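You operate a simulated robot arm through the tools that you are given. There is no shell and no other tool. Be economical: measure what you need, move in short steps, check, and stop when the job is done.

Carry out the task below with a simulated two-armed robot. There is one attempt and no reset: what you move stays moved.

## Task
Zero the depth gauge, gauge the recess of the cover marked JOB 2 and lay in its rubber disc.
Fine: hold the gauge on the blue plate while you press its key; set it centred across the recess; put it back there after; the disc's size is the depth shown.

Only the result counts: the job must be done as asked and must still hold three seconds after the hand-in. Knocking over, shifting, dropping, spilling or breaking anything else fails it. A push-on lid holds only when it is set on centred and level and pressed home; a screw cap is set on level and turned clockwise until tight.

## Robot
Two 7-joint arms with two-finger parallel grippers on one trunk, on a base that drives. Base frame: it is fixed to the floor where the robot stands at the start and does not move with it; the origin is under the middle of the robot, x ahead of it, y to its left, z up. Lengths are in mm, angles in rad, forces in N, time in s.
The left shoulder is at the start at [70, 163, 1270], the right one opposite. With the tool pointing down near the work surface each hand reaches from about 360 to 880 mm from the robot's upright axis, wherever it stands, measured 20 degrees to its own side. Places, roughly: blue key [500, 700, 900]; blue plate [600, 200, 900]; face of the near small cover [700, 200, 900]; recess of the near small cover [700, 200, 900]; top of the blue plate [600, 200, 900]; zero key of the depth gauge [500, 200, 1000]. Payload 3.43 kg a hand.
Tool frame (each hand has its own): the origin (TCP) lies between the finger pads and is the grasp point; the fingertips stand 34 mm ahead of it; z points along the fingers, y is the line along which they close. The gripper opens to 128 mm. The fingers are 24 mm wide and 12 mm thick; the gripper's body (48 by 130 mm) begins 96 mm behind the TCP.
Orientation is told as [roll, pitch, yaw] about the base's x, y, z axes, in that order, counted from this pose: with the fingers straight down and closing along the base's y, the tool's x points along the base's -x, its y along +y and its z along -z.

## Interface
- The arms move only by the tool step_arm. It takes "left_targets", "right_targets" or both (then of equal length, played together; a hand with none holds still); each is a list of rows, each a list of 7 numbers: the finger opening in m, from 0 to 0.128, then the shift along the tool's x, y, z in units of 20 mm (1.0 is 20 mm), then the turn, a rotation vector about the tool's x, y, z in units of 6 degrees (1.0 is 6 degrees). In form: [[jaw, x, y, z, rx, ry, rz], ...]. A call has 1 to 20 rows; each row shifts and turns the commanded pose from where the row before left it, along the tool's axes as they then stand. A call with a number of a shift or a turn outside -1 to 1 is refused whole. Each row takes 0.2 s and may step no farther than 50 mm and 0.15 rad from the row before; otherwise, or with a gripper value out of range, the whole call is refused. Where a pose cannot be reached the arm comes as near as it can. A force on the tool above 40 N (or 10 N above the force at the start of the call, whichever is more), or a blocked arm, ends the call early, and 0.2 s more pass. Each finger travels about 153 mm/s and halts on what it meets, pressing with about 44 N; the grip force reading is that of the motor and also rises with nothing between the fingers. The clock runs only during rows and for 0.2 s after the last one: add rows that do not move to give the fingers time. It gives the time, the measured TCP pose, the force on the tool (base axes), the opening and the grip force at its end, in the units of the frame above (readings bear some noise), with the torque about the TCP (base axes, N m) and any sound that the robot's microphone picked up, and new pictures: "pictures" is both (left out), scene, wrist or none (wrist: the cameras of the hands that moved).
- Cameras (640 x 400 px; columns grow to the right, rows downward): "scene" is now at [126.5, 23, 1485.2]; the picture's right is [0.28, -0.96, 0.00], its down [-0.66, -0.19, -0.72] and it looks along [0.69, 0.20, -0.69] (base axes); focal length 253 px, centre (320, 200). "left" rides on the left gripper at [76, 11, -160] in its tool frame; the picture's right is [-0.15, 0.99, 0.00], its down [-0.88, -0.13, -0.46] and it looks along [-0.45, -0.07, 0.89] (tool axes); focal length 234 px, centre (320, 200). "right" rides on the right gripper at [76, -11, -160] in its tool frame; the picture's right is [0.15, 0.99, 0.00], its down [-0.88, 0.13, -0.46] and it looks along [-0.45, 0.07, 0.89] (tool axes); focal length 234 px, centre (320, 200). There is no depth. A picture from a camera that has moved, and an enlarged one, comes with that camera's place and axes in the base frame and with its lens.
- slide_trunk(by): slides the trunk up (or, below 0, down) by that many mm; the arms and the scene camera ride with it, the base frame stays. It gives what a move gives, with no picture.
- base_move(legs): drives the robot by 1 to 6 legs, each [ahead, left, turn to the left] in mm, mm and rad, along the robot's own axes; the way and the turn of a leg run together, so that a leg with both is an arc; at most 1500 mm and 3.142 rad a leg. The arms and the cameras ride along, it lands a little off, and it stops where it bumps. It gives what a move gives, and a new picture of the scene camera.
- head_to(pan, tilt): turns the head with the scene camera to pan (to the left, within 1.501 rad either way) and tilt (down, from -0.506 to 1.204), counted from straight ahead of the robot. It gives what a move gives, and a new picture of the scene camera.
- close_up(camera, box): a new picture of the part [left, top, right, bottom] of that camera's present view, enlarged. It takes no simulated time.
- hand_in(): hands the job in; it is judged then, once.

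Go step by step. Nothing tells you exact positions but the pictures and the camera data: compare them with the known pose of the tool, close in by small moves and look again before you grip or let go. The budget is 120 turns and 260 pictures, counting those below and the enlarged ones. Unless the task says otherwise, let go and move clear before handing in, and close with one line.

The tools are called after "Call:" as name(argument=value, ...) on one line, values as JSON. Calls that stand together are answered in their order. step_arm: Moves the arms, as the interface text tells. Its arguments: {"type":"object","properties":{"left_targets":{"type":"array"},"right_targets":{"type":"array"},"pictures":{"type":"string","enum":["both","scene","wrist","none"]}},"required":[]} The other tools are called the same way: slide_trunk (by) slides the trunk up or down; base_move (legs) drives the base; head_to (pan, tilt) turns the head that bears the scene camera; close_up (camera, box) takes an enlarged picture of a part of a camera's view; hand_in () hands the job in.

At the start:

```text
clock: 0.0
left_tcp_pos: [542.5, 345.3, 1144.6]
left_tcp_rot: [0.0, -0.002, 0.002]
left_force: [-0.5, 0.3, 0.6]
left_ft_torque: [0.0, 0.02, -0.01]
left_grip_width: 128.2
left_gripper_force: 0.1
right_tcp_pos: [502.8, -137.5, 1146.2]
right_tcp_rot: [0.0, 0.0, -0.002]
right_force: [-0.2, 0.0, -0.1]
right_ft_torque: [0.01, -0.02, -0.01]
right_grip_width: 128.1
right_gripper_force: 0.0
trunk travel left (down, up): [-750.0, 190.0]
robot x, y, heading: [-2.2, 0.8, 0.002]
head pan, tilt: [0.284, 0.761]
```

scene: 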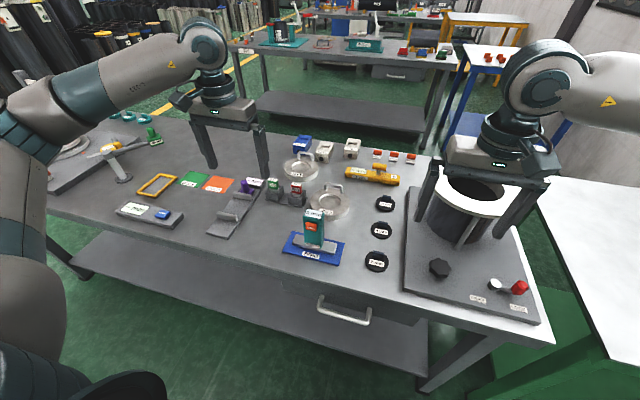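
right: 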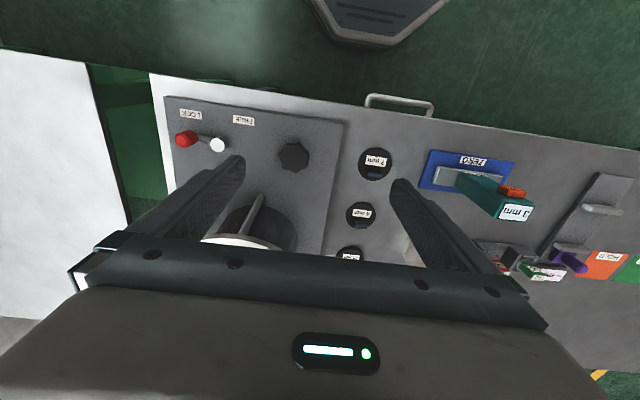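
left: 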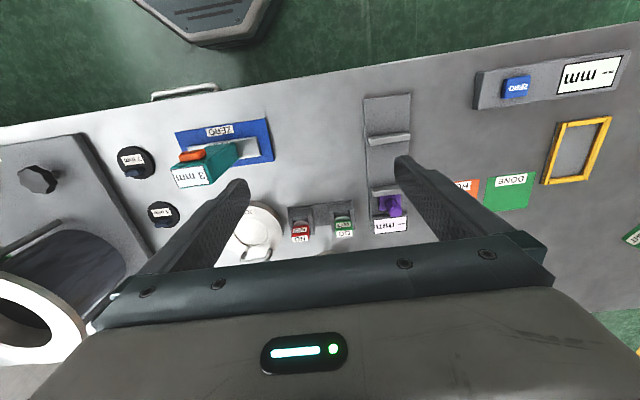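

I see the table with the blue ZERO plate bearing the teal depth gauge, two covers, and three black discs. I'll enlarge the key areas first.

Call:
close_up(camera="scene", box=[260, 130, 420, 280])

Call:
close_up(camera="left", box=[110, 100, 290, 220])

Call:
close_up(camera="right", box=[330, 130, 550, 270])

Call:
close_up(camera="scene", box=[100, 160, 280, 260])

```text
2.67 times, centred on (340, 205) of scene
camera zoom: at [126.5, 23.0, 1485.2], right [0.28, -0.96, 0.0], down [-0.66, -0.19, -0.72], along [0.69, 0.2, -0.69], focal length 675 px, centre (267, 187)
```

zoom: 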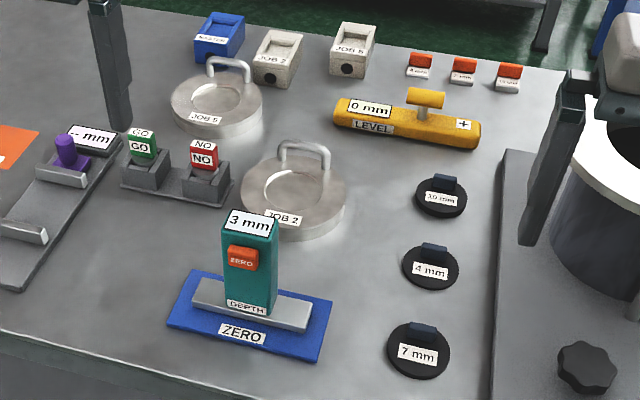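

```text
3.33 times, centred on (200, 160) of left
camera zoom: at [469.0, 357.2, 1303.9], right [0.15, 0.99, 0.0], down [0.88, -0.13, 0.46], along [0.45, -0.07, -0.89], focal length 781 px, centre (720, 333)
```

zoom: 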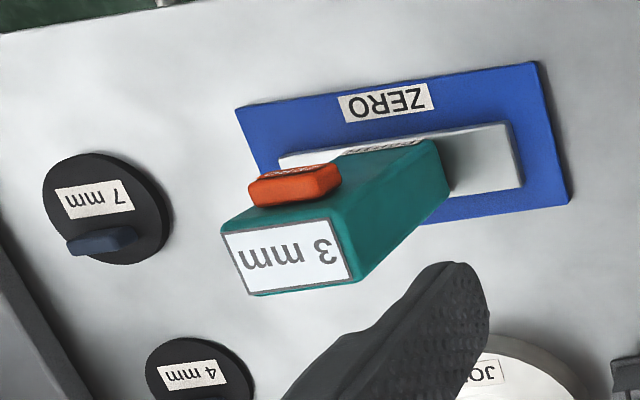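

```text
2.86 times, centred on (440, 200) of right
camera zoom: at [427.6, -147.2, 1306.2], right [-0.15, 0.99, 0.0], down [0.88, 0.13, 0.46], along [0.45, 0.07, -0.89], focal length 669 px, centre (-23, 200)
```

zoom: 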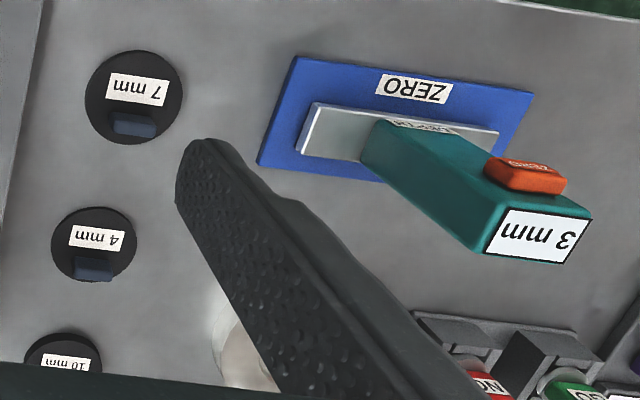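

```text
3.56 times, centred on (190, 210) of scene
camera zoom: at [126.5, 23.0, 1485.2], right [0.28, -0.96, 0.0], down [-0.66, -0.19, -0.72], along [0.69, 0.2, -0.69], focal length 900 px, centre (782, 164)
```

zoom: 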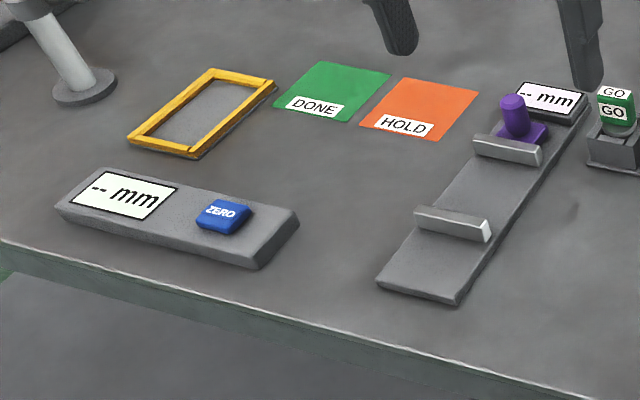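

The gauge stands on the blue plate at about (557, 162), with its top at z≈1000 and its orange key on the robot-facing side. It reads 3 mm before zeroing. I'll bring the left hand above it and look again.

Call:
step_arm(left_targets=[[0.1, -0.1, -0.92, 0, 0, 0, 0], [0.1, -0.1, -0.92, 0, 0, 0, 0], [0.1, -0.1, -0.92, 0, 0, 0, 0], [0.1, -0.1, -0.92, 0, 0, 0, 0], [0.1, -0.1, -0.92, 0, 0, 0, 0], [0.1, -0.1, -0.92, 0, 0, 0, 0], [0.1, -0.1, -0.92, 0, 0, 0, 0], [0.1, -0.1, -0.92, 0, 0, 0, 0], [0.1, 0, -0.92, 0, 0, 0, 0], [0.1, 0, -0.92, 0, 0, 0, 0], [0.1, 0, 0, 0, 0, 0, 0]])

Call:
close_up(camera="left", box=[200, 80, 440, 230])

```text
clock: 2.4
left_tcp_pos: [558.8, 163.1, 1144.1]
left_tcp_rot: [0.0, 0.001, 0.002]
left_force: [-0.5, 0.2, 0.1]
left_ft_torque: [0.01, 0.01, 0.0]
left_grip_width: 99.9
left_gripper_force: 0.0
right_tcp_pos: [503.8, -136.2, 1147.0]
right_tcp_rot: [0.001, 0.0, 0.001]
right_force: [-0.1, 0.4, 0.0]
right_ft_torque: [0.0, 0.01, 0.02]
right_grip_width: 127.7
right_gripper_force: 0.2
trunk travel left (down, up): [-750.0, 190.0]
robot x, y, heading: [0.3, -1.1, 0.005]
head pan, tilt: [0.284, 0.761]
camera scene: at [126.4, 23.5, 1485.2], right [0.28, -0.96, 0.0], down [-0.66, -0.19, -0.72], along [0.69, 0.2, -0.69], focal length 253 px, centre (320, 200)
camera left: at [484.9, 173.5, 1303.4], right [0.14, 0.99, 0.0], down [0.88, -0.13, 0.46], along [0.45, -0.07, -0.89], focal length 234 px, centre (320, 200)
```

scene: 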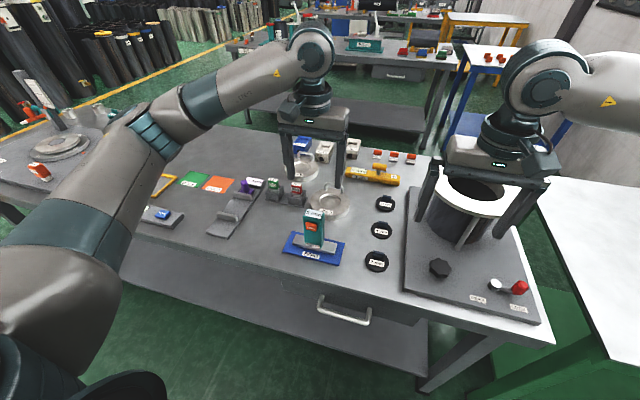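
left: 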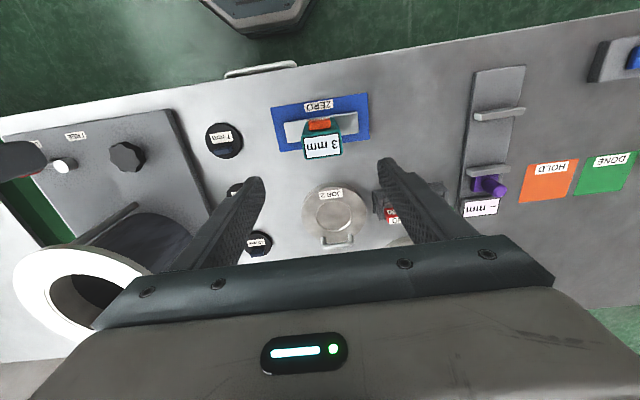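

```text
2.67 times, centred on (320, 155) of left
camera zoom: at [484.9, 173.5, 1303.4], right [0.14, 0.99, 0.0], down [0.88, -0.13, 0.46], along [0.45, -0.07, -0.89], focal length 624 px, centre (320, 320)
```

zoom: 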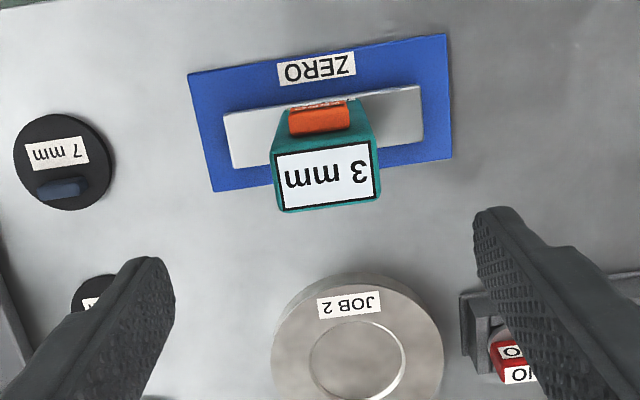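

The left hand is centred on the gauge column. I'll go down, close around the column and check.

Call:
step_arm(left_targets=[[0.1, 0, 0, 1, 0, 0, 0], [0.1, 0, 0, 1, 0, 0, 0], [0.1, 0, 0, 1, 0, 0, 0], [0.1, 0, 0, 1, 0, 0, 0], [0.1, 0, 0, 1, 0, 0, 0], [0.1, 0, 0, 1, 0, 0, 0], [0.1, 0, 0, 1, 0, 0, 0], [0.1, 0, 0, 0.9, 0, 0, 0], [0.1, 0, 0, 0, 0, 0, 0]])

Call:
close_up(camera="scene", box=[260, 160, 380, 280])

```text
clock: 4.4
left_tcp_pos: [561.2, 163.6, 985.1]
left_tcp_rot: [-0.002, -0.001, 0.003]
left_force: [-0.8, 0.1, -0.2]
left_ft_torque: [-0.02, 0.01, 0.0]
left_grip_width: 100.0
left_gripper_force: 0.0
right_tcp_pos: [502.6, -136.9, 1146.4]
right_tcp_rot: [-0.001, 0.001, 0.0]
right_force: [-0.4, 0.2, 0.4]
right_ft_torque: [-0.01, 0.04, -0.04]
right_grip_width: 127.8
right_gripper_force: 0.0
trunk travel left (down, up): [-750.0, 190.0]
robot x, y, heading: [0.4, -2.4, 0.003]
head pan, tilt: [0.284, 0.761]
camera scene: at [126.4, 22.8, 1485.3], right [0.28, -0.96, 0.0], down [-0.66, -0.19, -0.72], along [0.69, 0.2, -0.69], focal length 253 px, centre (320, 200)
camera left: at [485.6, 173.1, 1144.9], right [0.15, 0.99, 0.0], down [0.88, -0.13, 0.46], along [0.45, -0.07, -0.89], focal length 234 px, centre (320, 200)
```

scene: 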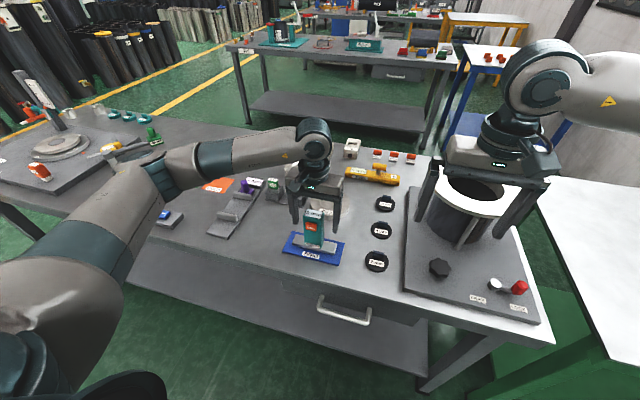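
left: 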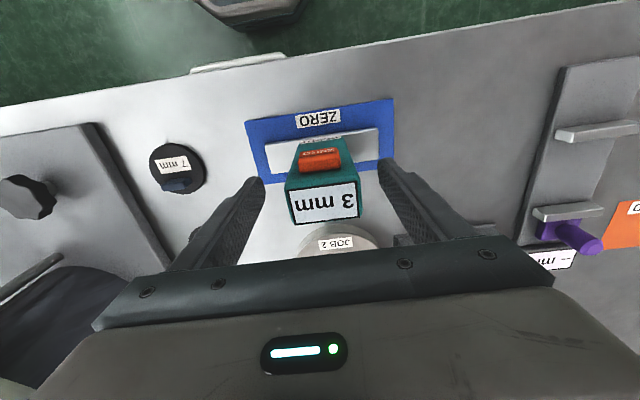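

```text
3.33 times, centred on (320, 220) of scene
camera zoom: at [126.4, 22.8, 1485.3], right [0.28, -0.96, 0.0], down [-0.66, -0.19, -0.72], along [0.69, 0.2, -0.69], focal length 844 px, centre (320, 133)
```

zoom: 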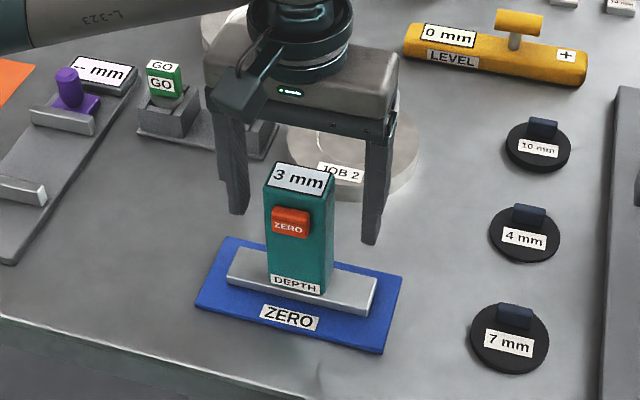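

The gauge sits centrally between the fingers. I'll close gently on the column.

Call:
step_arm(left_targets=[[0.08, 0, 0, 0, 0, 0, 0], [0.065, 0, 0, 0, 0, 0, 0], [0.055, 0, 0, 0, 0, 0, 0], [0.05, 0, 0, 0, 0, 0, 0], [0.045, 0, 0, 0, 0, 0, 0], [0.04, 0, 0, 0, 0, 0, 0], [0.03, 0, 0, 0, 0, 0, 0], [0.02, 0, 0, 0, 0, 0, 0], [0.02, 0, 0, 0, 0, 0, 0]], pictures="wrist")

Call:
close_up(camera="scene", box=[260, 160, 380, 280])

```text
clock: 6.4
left_tcp_pos: [558.8, 162.9, 985.7]
left_tcp_rot: [-0.001, 0.001, 0.002]
left_force: [1.1, 1.1, 0.8]
left_ft_torque: [0.19, -0.05, 0.02]
left_grip_width: 51.4
left_gripper_force: 44.0
right_tcp_pos: [502.6, -137.3, 1146.8]
right_tcp_rot: [-0.001, 0.002, 0.001]
right_force: [0.1, -1.2, -0.1]
right_ft_torque: [-0.08, 0.01, 0.0]
right_grip_width: 127.9
right_gripper_force: 0.1
trunk travel left (down, up): [-750.0, 190.0]
robot x, y, heading: [-1.3, 0.4, -0.002]
head pan, tilt: [0.284, 0.761]
camera left: at [485.7, 173.3, 1145.2], right [0.15, 0.99, 0.0], down [0.88, -0.13, 0.46], along [0.45, -0.07, -0.89], focal length 234 px, centre (320, 200)
```

left: 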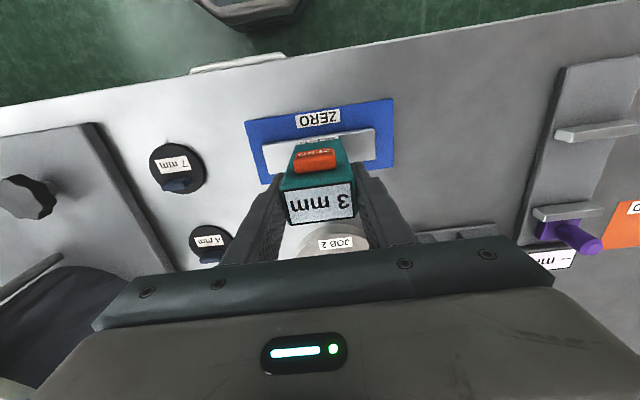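

```text
3.33 times, centred on (320, 220) of scene
camera zoom: at [126.4, 23.1, 1485.2], right [0.28, -0.96, 0.0], down [-0.66, -0.19, -0.72], along [0.69, 0.2, -0.69], focal length 844 px, centre (320, 133)
```

zoom: 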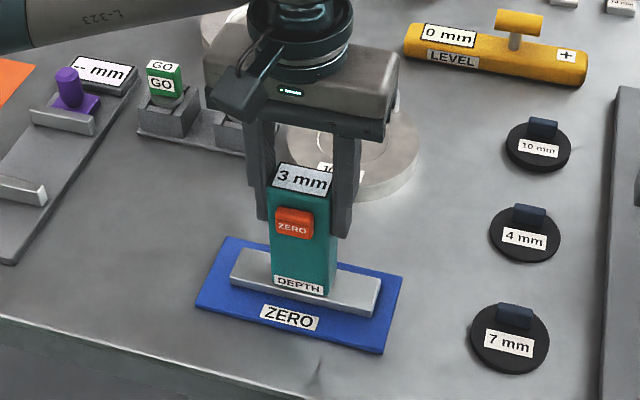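

The gauge is held firmly (51 mm wide) and is still on the plate. I'll prepare the right hand: close its fingers, draw back and tilt it so the fingertips point forward and down for pressing the key.

Call:
step_arm(right_targets=[[0.1, 0.9, 0, 0, 0, 0, 0], [0.07, 0.9, 0, 0, 0, 0, 0], [0.04, 0.9, 0, 0, 0, 0, 0], [0.01, 0.9, 0, 0, 0, 0, 0], [0, 0, 0, 0, 0, -0.955, 0], [0, 0, 0, 0, 0, -0.955, 0], [0, 0, 0, 0, 0, -0.955, 0], [0, 0, 0, 0, 0, -0.955, 0], [0, 0, 0, 0, 0, -0.955, 0], [0, 0, 0, 0, 0, -0.955, 0], [0, 0, 0, 0, 0, -0.955, 0], [0, 0, 0, 0, 0, 0, 0]], pictures="scene")

```text
clock: 9.0
left_tcp_pos: [558.9, 162.9, 986.4]
left_tcp_rot: [0.001, -0.001, 0.0]
left_force: [-0.7, -1.7, 2.4]
left_ft_torque: [0.13, 0.02, -0.02]
left_grip_width: 51.5
left_gripper_force: 44.0
right_tcp_pos: [494.0, -109.0, 1168.5]
right_tcp_rot: [0.0, -0.703, -0.001]
right_force: [-0.5, -0.8, 0.7]
right_ft_torque: [0.0, 0.01, 0.01]
right_grip_width: 0.0
right_gripper_force: 32.9
right hand out of reach, approached as far as the arm can: row 8, 9, 10, 11
trunk travel left (down, up): [-750.0, 190.0]
robot x, y, heading: [2.0, 0.4, -0.002]
head pan, tilt: [0.284, 0.761]
camera scene: at [126.2, 22.8, 1485.2], right [0.28, -0.96, 0.0], down [-0.66, -0.19, -0.72], along [0.69, 0.2, -0.69], focal length 253 px, centre (320, 200)
```

scene: 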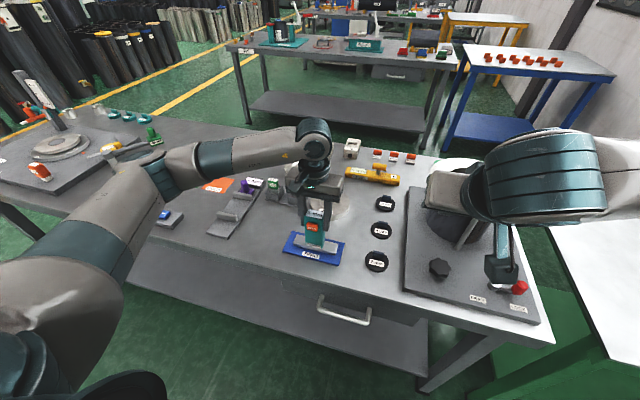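

The tilted pose was too close to the shoulder at that spot, but the target by the key is further out. I'll go down first, well clear of the left hand, then move across.

Call:
step_arm(right_targets=[[0, 0.716, 0.3, 0.587, 0, 0, 0], [0, 0.716, 0.3, 0.587, 0, 0, 0], [0, 0.716, 0.3, 0.587, 0, 0, 0], [0, 0.716, 0.3, 0.587, 0, 0, 0], [0, 0.716, 0.3, 0.587, 0, 0, 0], [0, 0.716, 0.3, 0.587, 0, 0, 0], [0, 0.716, 0.3, 0.587, 0, 0, 0], [0, 0.716, 0.3, 0.587, 0, 0, 0], [0, 0.716, 0.3, 0.587, 0, 0, 0], [0, 0.716, 0.3, 0.587, 0, 0, 0]], pictures="scene")

```text
clock: 11.2
left_tcp_pos: [559.8, 162.1, 985.0]
left_tcp_rot: [0.0, 0.001, 0.001]
left_force: [-0.3, 0.1, 0.1]
left_ft_torque: [0.15, 0.08, 0.04]
left_grip_width: 51.7
left_gripper_force: 44.1
right_tcp_pos: [470.5, -43.2, 987.5]
right_tcp_rot: [0.002, -0.699, 0.001]
right_force: [0.2, 0.1, 0.6]
right_ft_torque: [-0.01, -0.01, -0.03]
right_grip_width: 0.0
right_gripper_force: 33.2
right hand out of reach, approached as far as the arm can: row 1, 2, 3
trunk travel left (down, up): [-750.0, 190.0]
robot x, y, heading: [5.2, 1.3, -0.001]
head pan, tilt: [0.284, 0.761]
camera scene: at [126.4, 23.0, 1485.3], right [0.28, -0.96, 0.0], down [-0.66, -0.19, -0.72], along [0.69, 0.2, -0.69], focal length 253 px, centre (320, 200)
```

scene: 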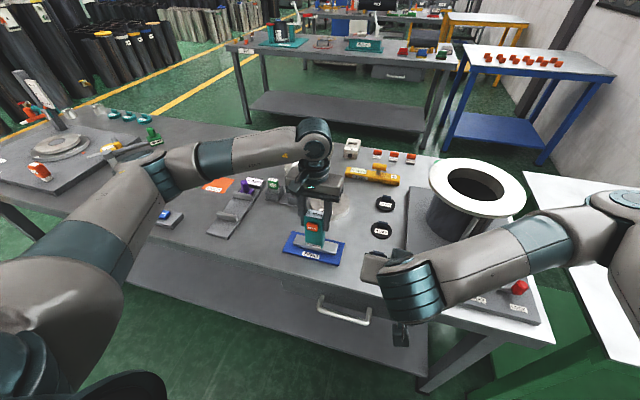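

The hand is at the right height now. I'll slide it left to stand in front of the key.

Call:
step_arm(right_targets=[[0, 0, 0.94, 0, 0, 0, 0], [0, 0, 0.94, 0, 0, 0, 0], [0, 0, 0.94, 0, 0, 0, 0], [0, 0, 0.94, 0, 0, 0, 0], [0, 0, 0.94, 0, 0, 0, 0], [0, 0, 0.94, 0, 0, 0, 0], [0, 0, 0.94, 0, 0, 0, 0], [0, 0, 0.94, 0, 0, 0, 0], [0, 0, 0.94, 0, 0, 0, 0], [0, 0, 0.94, 0, 0, 0, 0], [0, 0, 0.94, 0, 0, 0, 0]], pictures="both")

Call:
close_up(camera="left", box=[220, 80, 420, 240])

```text
clock: 13.6
left_tcp_pos: [560.2, 162.3, 985.8]
left_tcp_rot: [-0.002, 0.0, -0.001]
left_force: [-0.3, -1.6, 0.7]
left_ft_torque: [0.18, -0.04, -0.06]
left_grip_width: 51.5
left_gripper_force: 43.6
right_tcp_pos: [469.4, 163.5, 986.5]
right_tcp_rot: [0.0, -0.7, 0.0]
right_force: [-0.2, -0.4, 0.7]
right_ft_torque: [0.02, -0.02, 0.01]
right_grip_width: 0.1
right_gripper_force: 33.1
trunk travel left (down, up): [-750.0, 190.0]
robot x, y, heading: [-0.7, -1.5, 0.0]
head pan, tilt: [0.284, 0.761]
camera scene: at [126.2, 23.7, 1485.3], right [0.28, -0.96, 0.0], down [-0.66, -0.19, -0.72], along [0.69, 0.2, -0.69], focal length 253 px, centre (320, 200)
camera right: at [309.4, 153.0, 1060.4], right [-0.11, 0.99, -0.09], down [0.38, 0.13, 0.92], along [0.92, 0.07, -0.39], focal length 234 px, centre (320, 200)
```

scene: 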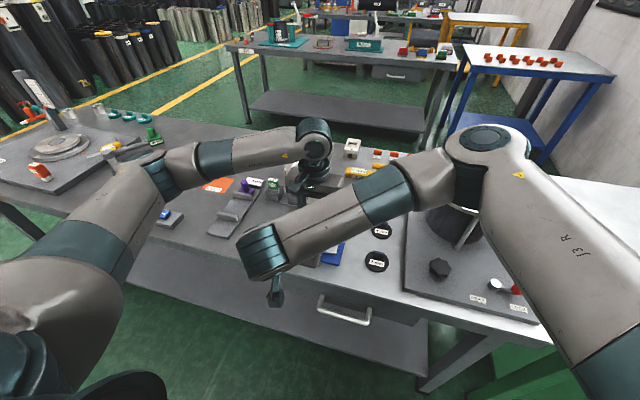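
right: 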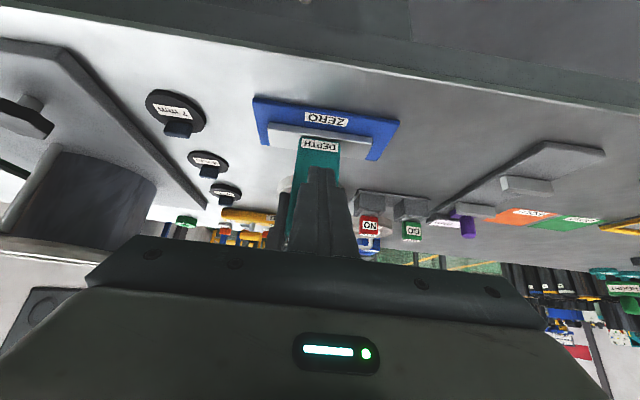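

```text
2.50 times, centred on (320, 160) of left
camera zoom: at [485.5, 173.6, 1145.2], right [0.15, 0.99, 0.0], down [0.88, -0.13, 0.46], along [0.45, -0.07, -0.89], focal length 585 px, centre (320, 300)
```

zoom: 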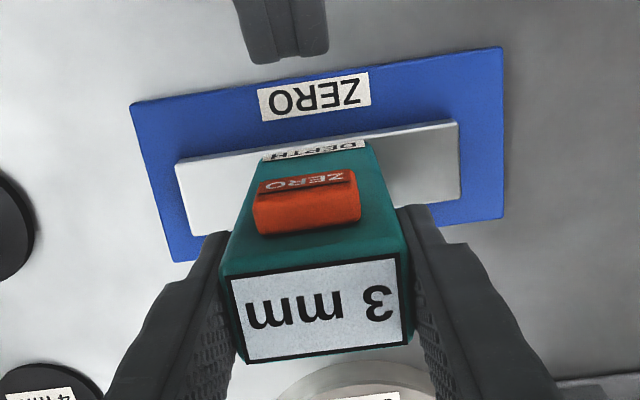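

The right fingertip stands about 30 mm in front of the key at the right height. I'll push forward in small steps until the key takes the force.

Call:
step_arm(right_targets=[[0, -0.459, -0.04, 0.386, 0, 0, 0], [0, -0.459, -0.04, 0.386, 0, 0, 0], [0, -0.0765, 0, 0.0644, 0, 0, 0], [0, -0.0765, 0, 0.0644, 0, 0, 0], [0, -0.0765, 0, 0.0644, 0, 0, 0], [0, -0.0765, 0, 0.0644, 0, 0, 0]], pictures="none")

Call:
close_up(camera="left", box=[220, 80, 420, 240])

```text
clock: 15.0
left_tcp_pos: [559.1, 161.8, 984.1]
left_tcp_rot: [0.001, -0.001, 0.003]
left_force: [2.1, 1.8, 0.3]
left_ft_torque: [0.04, 0.14, -0.04]
left_grip_width: 51.5
left_gripper_force: 44.0
right_tcp_pos: [502.3, 162.4, 987.3]
right_tcp_rot: [0.0, -0.701, 0.0]
right_force: [-2.4, -1.9, -0.1]
right_ft_torque: [-0.06, 0.03, -0.03]
right_grip_width: 0.4
right_gripper_force: 32.7
trunk travel left (down, up): [-750.0, 190.0]
robot x, y, heading: [0.8, 0.1, -0.004]
head pan, tilt: [0.284, 0.761]
heard: click
```

```text
2.50 times, centred on (320, 160) of left
camera zoom: at [485.6, 173.3, 1145.1], right [0.15, 0.99, 0.0], down [0.88, -0.13, 0.46], along [0.45, -0.07, -0.89], focal length 585 px, centre (320, 300)
```

zoom: 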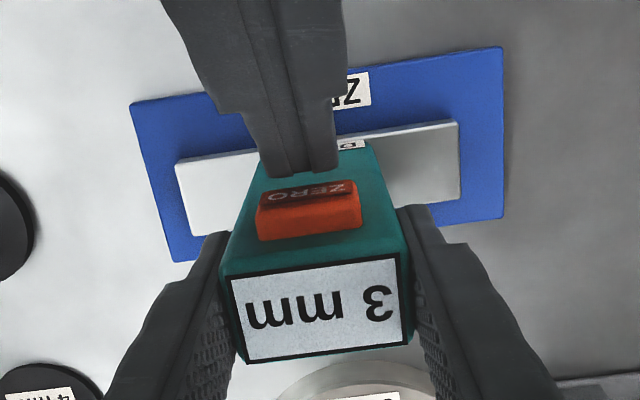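

I heard a click, but the display still shows 3 mm. I'll wait a moment pressed in and look again.

Call:
step_arm(right_targets=[[0, -0.0382, 0, 0.0322, 0, 0, 0], [0, 0, 0, 0, 0, 0, 0], [0, 0, 0, 0, 0, 0, 0]], pictures="none")

Call:
close_up(camera="left", box=[220, 80, 420, 240])

```text
clock: 15.8
left_tcp_pos: [560.9, 163.7, 985.2]
left_tcp_rot: [-0.001, 0.0, 0.001]
left_force: [2.9, 1.0, 0.2]
left_ft_torque: [0.3, 0.04, 0.03]
left_grip_width: 51.6
left_gripper_force: 43.9
right_tcp_pos: [502.6, 162.8, 988.1]
right_tcp_rot: [0.0, -0.7, 0.002]
right_force: [-4.2, 0.7, -0.9]
right_ft_torque: [-0.02, 0.12, -0.01]
right_grip_width: 0.0
right_gripper_force: 32.7
trunk travel left (down, up): [-750.0, 190.0]
robot x, y, heading: [2.6, -0.6, -0.001]
head pan, tilt: [0.284, 0.761]
```

```text
2.50 times, centred on (320, 160) of left
camera zoom: at [485.7, 173.3, 1145.2], right [0.15, 0.99, 0.0], down [0.88, -0.13, 0.46], along [0.45, -0.07, -0.89], focal length 585 px, centre (320, 300)
```

zoom: 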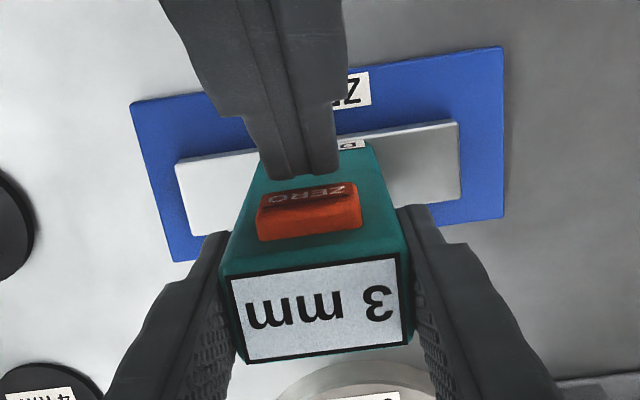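

The press force is only 4 N so far. I'll press a little further.

Call:
step_arm(right_targets=[[0, -0.0382, 0, 0.0322, 0, 0, 0], [0, -0.0382, 0, 0.0322, 0, 0, 0], [0, -0.0382, 0, 0.0322, 0, 0, 0], [0, -0.0382, 0, 0.0322, 0, 0, 0], [0, 0, 0, 0, 0, 0, 0]], pictures="none")

Call:
close_up(camera="left", box=[220, 80, 420, 240])

```text
clock: 17.0
left_tcp_pos: [561.5, 163.4, 984.5]
left_tcp_rot: [0.001, -0.003, 0.001]
left_force: [20.1, -0.2, -2.3]
left_ft_torque: [0.08, -0.44, -0.03]
left_grip_width: 51.6
left_gripper_force: 44.3
right_tcp_pos: [507.2, 163.2, 987.7]
right_tcp_rot: [0.001, -0.698, 0.002]
right_force: [-19.5, 0.0, 3.7]
right_ft_torque: [-0.05, 0.24, 0.02]
right_grip_width: 0.0
right_gripper_force: 33.4
trunk travel left (down, up): [-750.0, 190.0]
robot x, y, heading: [2.5, 2.6, 0.004]
head pan, tilt: [0.284, 0.761]
```

```text
2.50 times, centred on (320, 160) of left
camera zoom: at [486.4, 173.2, 1145.1], right [0.14, 0.99, 0.0], down [0.88, -0.13, 0.46], along [0.45, -0.07, -0.89], focal length 585 px, centre (320, 300)
```

zoom: 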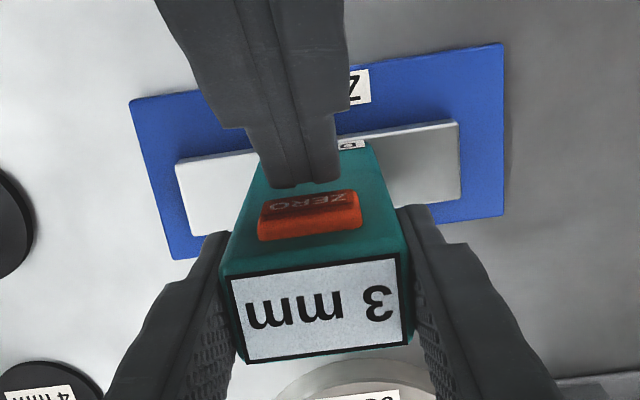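

The key is pressed home with about 20 N. I'll release it and look at the display.

Call:
step_arm(right_targets=[[0, 0.306, 0, -0.257, 0, 0, 0], [0, 0.306, 0, -0.257, 0, 0, 0], [0, 0.306, 0, -0.257, 0, 0, 0], [0, 0, 0, 0, 0, 0, 0]], pictures="none")

Call:
close_up(camera="left", box=[220, 80, 420, 240])

Call:
close_up(camera="right", box=[220, 80, 420, 240])

```text
clock: 18.0
left_tcp_pos: [559.8, 161.8, 985.0]
left_tcp_rot: [-0.001, 0.002, 0.0]
left_force: [-0.9, -1.3, 1.5]
left_ft_torque: [-0.08, 0.08, 0.0]
left_grip_width: 51.6
left_gripper_force: 43.9
right_tcp_pos: [482.5, 162.2, 986.6]
right_tcp_rot: [0.0, -0.701, 0.001]
right_force: [0.3, 0.2, 0.4]
right_ft_torque: [-0.02, -0.03, -0.01]
right_grip_width: 0.0
right_gripper_force: 32.8
trunk travel left (down, up): [-750.0, 190.0]
robot x, y, heading: [0.1, 1.4, -0.001]
head pan, tilt: [0.284, 0.761]
```

```text
2.50 times, centred on (320, 160) of left
camera zoom: at [485.1, 173.0, 1145.2], right [0.15, 0.99, 0.0], down [0.88, -0.13, 0.46], along [0.45, -0.07, -0.89], focal length 585 px, centre (320, 300)
```

zoom: 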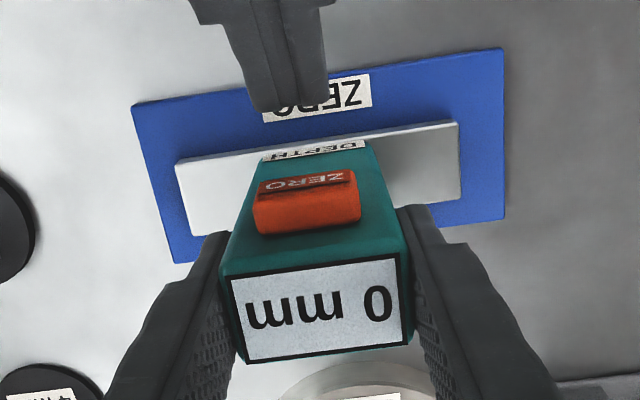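

```text
2.50 times, centred on (320, 160) of right
camera zoom: at [321.6, 151.0, 1059.9], right [-0.11, 0.99, -0.09], down [0.38, 0.13, 0.92], along [0.92, 0.07, -0.39], focal length 585 px, centre (320, 300)
```

zoom: 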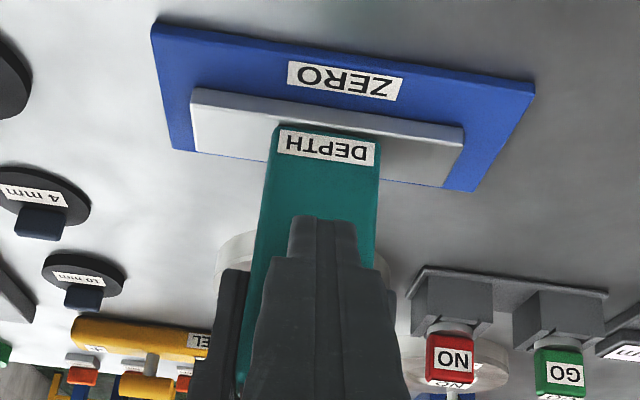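

The gauge now reads 0 mm. I'll withdraw the right hand to the right and bring it upright.

Call:
step_arm(right_targets=[[0, 0.459, 0, -0.386, 0, 0, 0], [0, 0, -0.94, 0, 0, 0, 0], [0, 0, -0.94, 0, 0, 0, 0], [0, 0, -0.94, 0, 0, 0, 0], [0, 0, -0.94, 0, 0, 0, 0], [0, 0, -0.94, 0, 0, 0, 0], [0, 0, -0.94, 0, 0, 0, 0], [0, 0, -0.94, 0, 0, 0, 0], [0, 0, -0.94, 0, 0, 0, 0], [0, 0, -0.94, 0, 0, 0, 0], [0, 0, -0.94, 0, 0, 0, 0], [0, 0, -0.94, 0, 0, 0, 0], [0, 0, 0, 0, 0, 0.955, 0], [0, 0, 0, 0, 0, 0.955, 0], [0, 0, 0, 0, 0, 0.955, 0], [0, 0, 0, 0, 0, 0.955, 0], [0, 0, 0, 0, 0, 0.955, 0], [0, 0, 0, 0, 0, 0.955, 0], [0, 0, 0, 0, 0, 0.955, 0], [0, 0, 0, 0, 0, 0, 0]], pictures="scene")

Call:
step_arm(right_targets=[[0, 0, -0.9, -0.8, 0, 0, 0], [0, 0, -0.9, -0.8, 0, 0, 0], [0, 0, -0.9, -0.8, 0, 0, 0], [0, 0, -0.9, -0.8, 0, 0, 0], [0, 0, -0.9, -0.8, 0, 0, 0], [0, 0, -0.9, -0.8, 0, 0, 0], [0, 0, -0.9, -0.8, 0, 0, 0], [0, 0, -0.9, -0.8, 0, 0, 0]], pictures="none")

Call:
close_up(camera="scene", box=[260, 140, 420, 280])

```text
clock: 22.2
left_tcp_pos: [560.1, 162.2, 985.9]
left_tcp_rot: [0.0, 0.001, 0.001]
left_force: [-1.1, -1.0, 1.5]
left_ft_torque: [-0.05, 0.06, 0.03]
left_grip_width: 51.4
left_gripper_force: 43.5
right_tcp_pos: [471.0, -45.7, 986.9]
right_tcp_rot: [0.001, 0.002, -0.001]
right_force: [-0.9, 0.3, 0.0]
right_ft_torque: [-0.03, -0.01, 0.0]
right_grip_width: 0.3
right_gripper_force: 33.4
trunk travel left (down, up): [-750.0, 190.0]
robot x, y, heading: [-0.5, 1.1, -0.002]
head pan, tilt: [0.284, 0.761]
camera scene: at [126.3, 22.8, 1485.2], right [0.28, -0.96, 0.0], down [-0.66, -0.19, -0.72], along [0.69, 0.2, -0.69], focal length 253 px, centre (320, 200)
```

scene: 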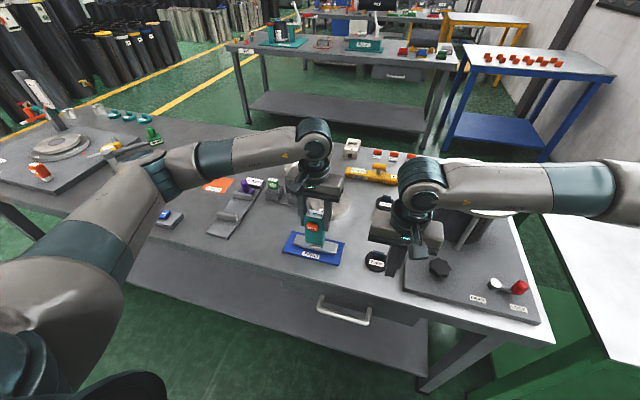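

```text
clock: 24.0
left_tcp_pos: [559.5, 162.3, 985.4]
left_tcp_rot: [0.001, 0.002, 0.001]
left_force: [-0.8, 0.1, 1.4]
left_ft_torque: [-0.18, -0.04, 0.01]
left_grip_width: 51.7
left_gripper_force: 43.7
right_tcp_pos: [469.4, -191.1, 1115.9]
right_tcp_rot: [0.0, 0.0, 0.0]
right_force: [0.7, -0.5, 0.6]
right_ft_torque: [0.0, 0.01, 0.0]
right_grip_width: 0.0
right_gripper_force: 32.9
trunk travel left (down, up): [-750.0, 190.0]
robot x, y, heading: [-2.2, 0.4, 0.003]
head pan, tilt: [0.284, 0.761]
```

```text
2.86 times, centred on (340, 210) of scene
camera zoom: at [126.1, 22.3, 1485.2], right [0.28, -0.96, 0.0], down [-0.66, -0.19, -0.72], along [0.69, 0.2, -0.69], focal length 723 px, centre (263, 171)
```

zoom: 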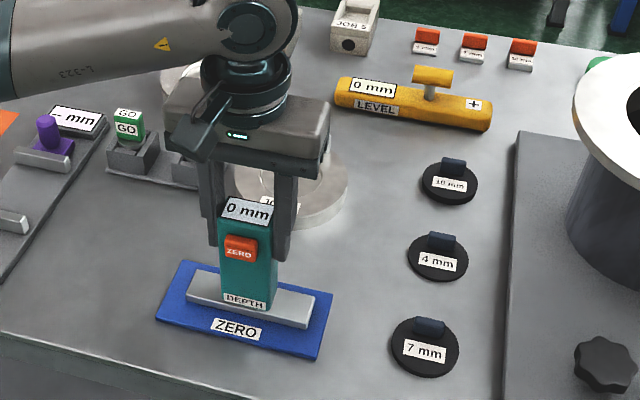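

The gauge reads 0 mm and the right hand is clear. Next I'll use the right wrist camera to locate the JOB 2 cover's recess precisely.

Call:
step_arm(right_targets=[[0, -0.82, 0.94, 0, 0, 0, 0], [0, -0.82, 0.94, 0, 0, 0, 0], [0, -0.82, 0.94, 0, 0, 0, 0], [0, -0.82, 0.94, 0, 0, 0, 0], [0, -0.82, 0.94, 0, 0, 0, 0], [0, -0.82, 0.94, 0, 0, 0, 0], [0, -0.82, 0.94, 0, 0, 0, 0], [0, -0.82, 0.94, 0, 0, 0, 0], [0, 0, 0, 0, 0, 0, 0]], pictures="wrist")

Call:
close_up(camera="right", box=[360, 180, 480, 260])

```text
clock: 26.0
left_tcp_pos: [560.3, 162.8, 986.2]
left_tcp_rot: [0.0, -0.001, 0.002]
left_force: [0.4, 0.7, 0.2]
left_ft_torque: [-0.07, 0.03, -0.04]
left_grip_width: 51.7
left_gripper_force: 44.2
right_tcp_pos: [600.6, -39.3, 1112.1]
right_tcp_rot: [0.001, 0.0, 0.0]
right_force: [-0.7, -0.3, -0.2]
right_ft_torque: [0.03, -0.03, 0.04]
right_grip_width: 0.0
right_gripper_force: 32.8
trunk travel left (down, up): [-750.0, 190.0]
robot x, y, heading: [1.6, 2.8, 0.002]
head pan, tilt: [0.284, 0.761]
camera right: at [525.6, -48.8, 1272.8], right [-0.15, 0.99, 0.0], down [0.88, 0.13, 0.46], along [0.45, 0.07, -0.89], focal length 234 px, centre (320, 200)
```

right: 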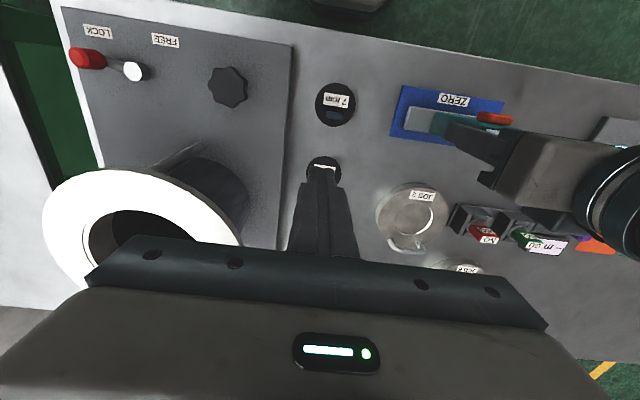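

```text
5.00 times, centred on (420, 220) of right
camera zoom: at [525.6, -48.8, 1272.8], right [-0.15, 0.99, 0.0], down [0.88, 0.13, 0.46], along [0.45, 0.07, -0.89], focal length 1171 px, centre (-180, 100)
```

zoom: 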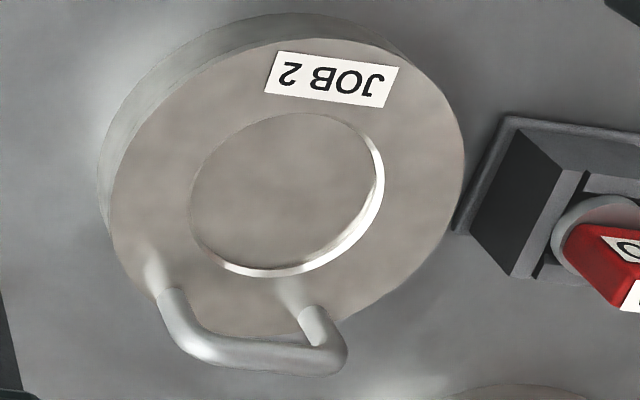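

The cover is labelled JOB 2, and its recess is near (726, 160) with the face around z≈900. I'll take a second view from closer to fix it more accurately.

Call:
step_arm(right_targets=[[0, -1, 0.9, 0, 0, 0, 0], [0, -1, 0.9, 0, 0, 0, 0], [0, -1, 0.9, 0, 0, 0, 0], [0, -1, 0.9, 0, 0, 0, 0], [0, 0, 0, 0, 0, 0, 0]], pictures="wrist")

Call:
close_up(camera="right", box=[330, 130, 450, 210])

```text
clock: 27.2
left_tcp_pos: [560.8, 162.1, 985.2]
left_tcp_rot: [0.001, 0.001, 0.003]
left_force: [-1.0, 2.0, 1.4]
left_ft_torque: [-0.15, 0.03, 0.0]
left_grip_width: 51.6
left_gripper_force: 44.2
right_tcp_pos: [681.5, 32.1, 1114.7]
right_tcp_rot: [0.0, 0.002, 0.001]
right_force: [-0.1, -0.2, 0.8]
right_ft_torque: [0.01, 0.0, 0.0]
right_grip_width: 0.1
right_gripper_force: 33.3
trunk travel left (down, up): [-750.0, 190.0]
robot x, y, heading: [-0.1, -3.8, 0.0]
head pan, tilt: [0.284, 0.761]
camera right: at [605.6, 20.4, 1273.7], right [-0.15, 0.99, 0.0], down [0.88, 0.13, 0.46], along [0.45, 0.07, -0.89], focal length 234 px, centre (320, 200)
```

right: 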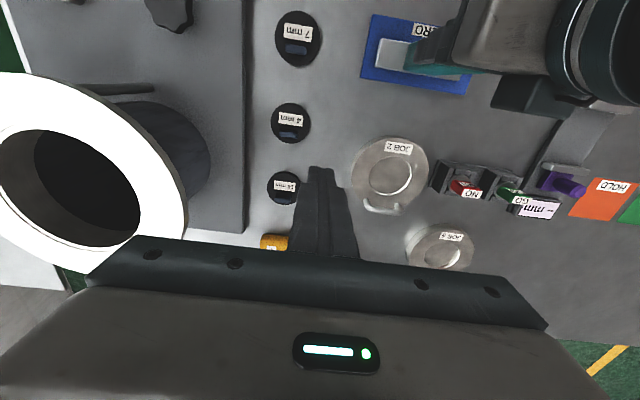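

```text
5.00 times, centred on (390, 170) of right
camera zoom: at [605.6, 20.4, 1273.7], right [-0.15, 0.99, 0.0], down [0.88, 0.13, 0.46], along [0.45, 0.07, -0.89], focal length 1171 px, centre (-30, 350)
```

zoom: 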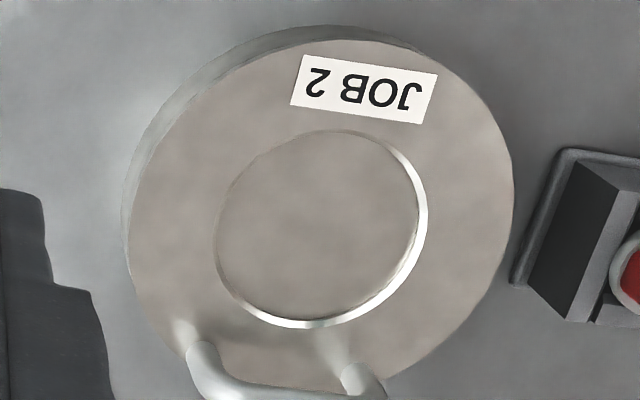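

Combining the views, I take the recess centre as about (735, 165) with the face at z≈885. I'll back the right hand off, then lift the gauge and carry it over the recess.

Call:
step_arm(right_targets=[[0, 1, -0.95, 0, 0, 0, 0], [0, 1, -0.95, 0, 0, 0, 0], [0, 1, -0.95, 0, 0, 0, 0], [0, 1, -0.95, 0, 0, 0, 0]], pictures="none")

Call:
step_arm(left_targets=[[0.02, 0, 0, -0.5, 0, 0, 0], [0.02, 0, 0, -0.75, 0, 0, 0], [0.02, 0, 0, -0.75, 0, 0, 0], [0.02, 0, 0, -1, 0, 0, 0], [0.02, 0, 0, -1, 0, 0, 0], [0.02, -0.8, 0, 0, 0, 0, 0], [0.02, -0.9, 0.02, 0, 0, 0, 0], [0.02, -0.9, 0.02, 0, 0, 0, 0], [0.02, -0.9, 0.02, 0, 0, 0, 0], [0.02, -0.9, 0.02, 0, 0, 0, 0], [0.02, -0.9, 0.02, 0, 0, 0, 0], [0.02, -0.9, 0, 0, 0, 0, 0], [0.02, -0.9, 0, 0, 0, 0, 0], [0.02, -0.9, 0, 0, 0, 0, 0], [0.02, -0.75, 0, 0, 0, 0, 0], [0.02, 0, 0, 0, 0, 0, 0]])

Call:
close_up(camera="right", box=[340, 160, 500, 260])

```text
clock: 28.2
left_tcp_pos: [559.4, 162.9, 984.6]
left_tcp_rot: [0.0, 0.001, 0.002]
left_force: [0.0, 0.6, 0.8]
left_ft_torque: [-0.22, -0.08, 0.0]
left_grip_width: 51.6
left_gripper_force: 44.2
right_tcp_pos: [603.5, -43.2, 1113.2]
right_tcp_rot: [-0.002, 0.0, 0.001]
right_force: [0.7, 0.3, -0.3]
right_ft_torque: [0.02, -0.03, 0.01]
right_grip_width: 0.0
right_gripper_force: 33.2
trunk travel left (down, up): [-750.0, 190.0]
robot x, y, heading: [-1.9, -3.9, 0.0]
head pan, tilt: [0.284, 0.761]
```

```text
clock: 31.6
left_tcp_pos: [735.1, 166.0, 1065.0]
left_tcp_rot: [0.0, 0.002, 0.0]
left_force: [0.2, -0.5, -3.1]
left_ft_torque: [0.01, -0.02, 0.01]
left_grip_width: 51.6
left_gripper_force: 44.3
right_tcp_pos: [601.8, -42.6, 1112.4]
right_tcp_rot: [0.001, 0.001, 0.001]
right_force: [-0.3, -0.2, 0.4]
right_ft_torque: [0.02, 0.02, -0.01]
right_grip_width: 0.1
right_gripper_force: 32.9
trunk travel left (down, up): [-750.0, 190.0]
robot x, y, heading: [-2.5, 0.4, 0.001]
head pan, tilt: [0.284, 0.761]
camera scene: at [126.7, 23.3, 1485.2], right [0.28, -0.96, 0.0], down [-0.66, -0.19, -0.72], along [0.69, 0.2, -0.69], focal length 253 px, centre (320, 200)
camera left: at [659.7, 176.4, 1225.2], right [0.15, 0.99, 0.0], down [0.88, -0.13, 0.46], along [0.45, -0.07, -0.89], focal length 234 px, centre (320, 200)
```

scene: 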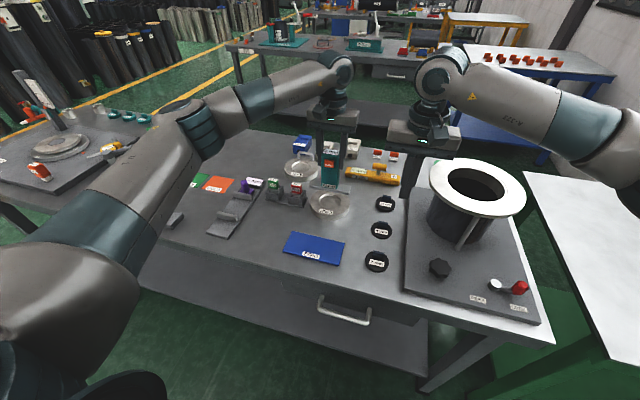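
left: 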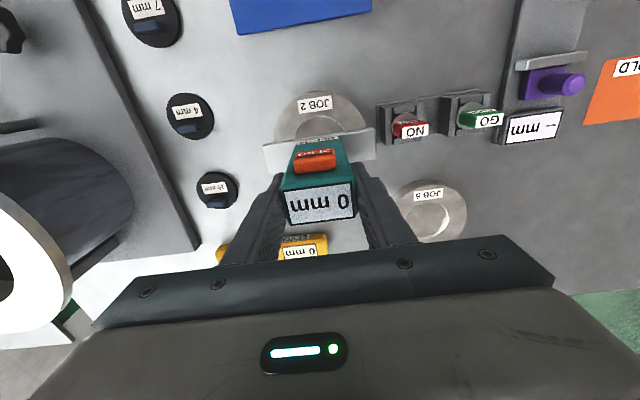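

```text
4.00 times, centred on (420, 210) of right
camera zoom: at [527.1, -52.8, 1272.5], right [-0.15, 0.99, 0.0], down [0.88, 0.13, 0.46], along [0.45, 0.07, -0.89], focal length 937 px, centre (-80, 160)
```

zoom: 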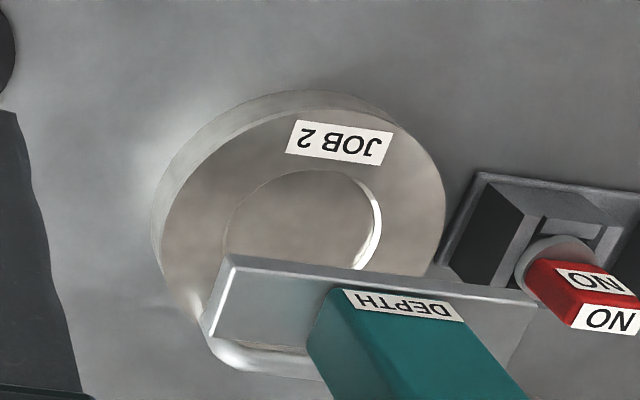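

The gauge is over the recess and still shows 0 mm. I'll lower it to just above the cover and check the centring.

Call:
step_arm(left_targets=[[0.02, 0, -0.04, 0.8, 0, 0, 0], [0.02, 0, 0, 0.8, 0, 0, 0], [0.02, 0, 0, 0.6, 0, 0, 0], [0.02, 0, 0, 0.2, 0, 0, 0], [0.02, 0, 0, 0, 0, 0, 0]], pictures="none")

Call:
close_up(camera="right", box=[340, 160, 500, 260])

Call:
close_up(camera="scene", box=[280, 130, 380, 230])

```text
clock: 32.8
left_tcp_pos: [733.9, 163.8, 1018.9]
left_tcp_rot: [0.002, 0.001, 0.002]
left_force: [-0.4, 0.0, -2.6]
left_ft_torque: [-0.03, -0.02, -0.02]
left_grip_width: 51.8
left_gripper_force: 44.3
right_tcp_pos: [603.4, -41.9, 1112.6]
right_tcp_rot: [-0.001, 0.0, -0.001]
right_force: [-0.1, 0.9, 0.1]
right_ft_torque: [0.01, -0.02, -0.01]
right_grip_width: 0.0
right_gripper_force: 33.2
trunk travel left (down, up): [-750.0, 190.0]
robot x, y, heading: [0.1, 2.9, 0.004]
head pan, tilt: [0.284, 0.761]
```

```text
4.00 times, centred on (420, 210) of right
camera zoom: at [527.3, -53.0, 1272.5], right [-0.15, 0.99, 0.0], down [0.88, 0.13, 0.46], along [0.45, 0.07, -0.89], focal length 937 px, centre (-80, 160)
```

zoom: 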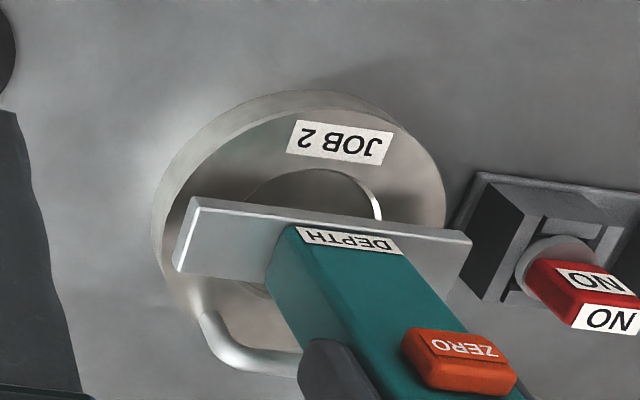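

```text
4.00 times, centred on (330, 180) of scene
camera zoom: at [126.9, 23.1, 1485.2], right [0.28, -0.96, 0.0], down [-0.66, -0.19, -0.72], along [0.69, 0.2, -0.69], focal length 1012 px, centre (280, 280)
```

zoom: 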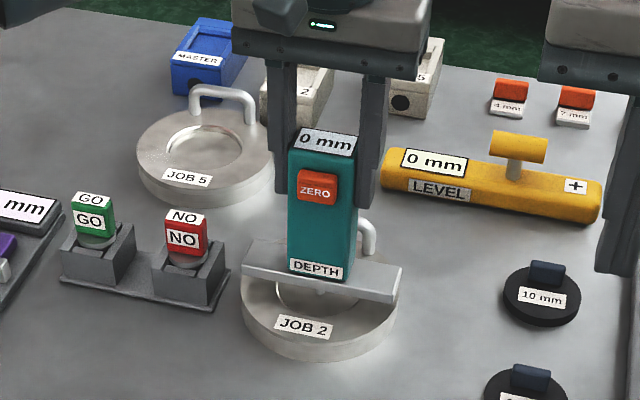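

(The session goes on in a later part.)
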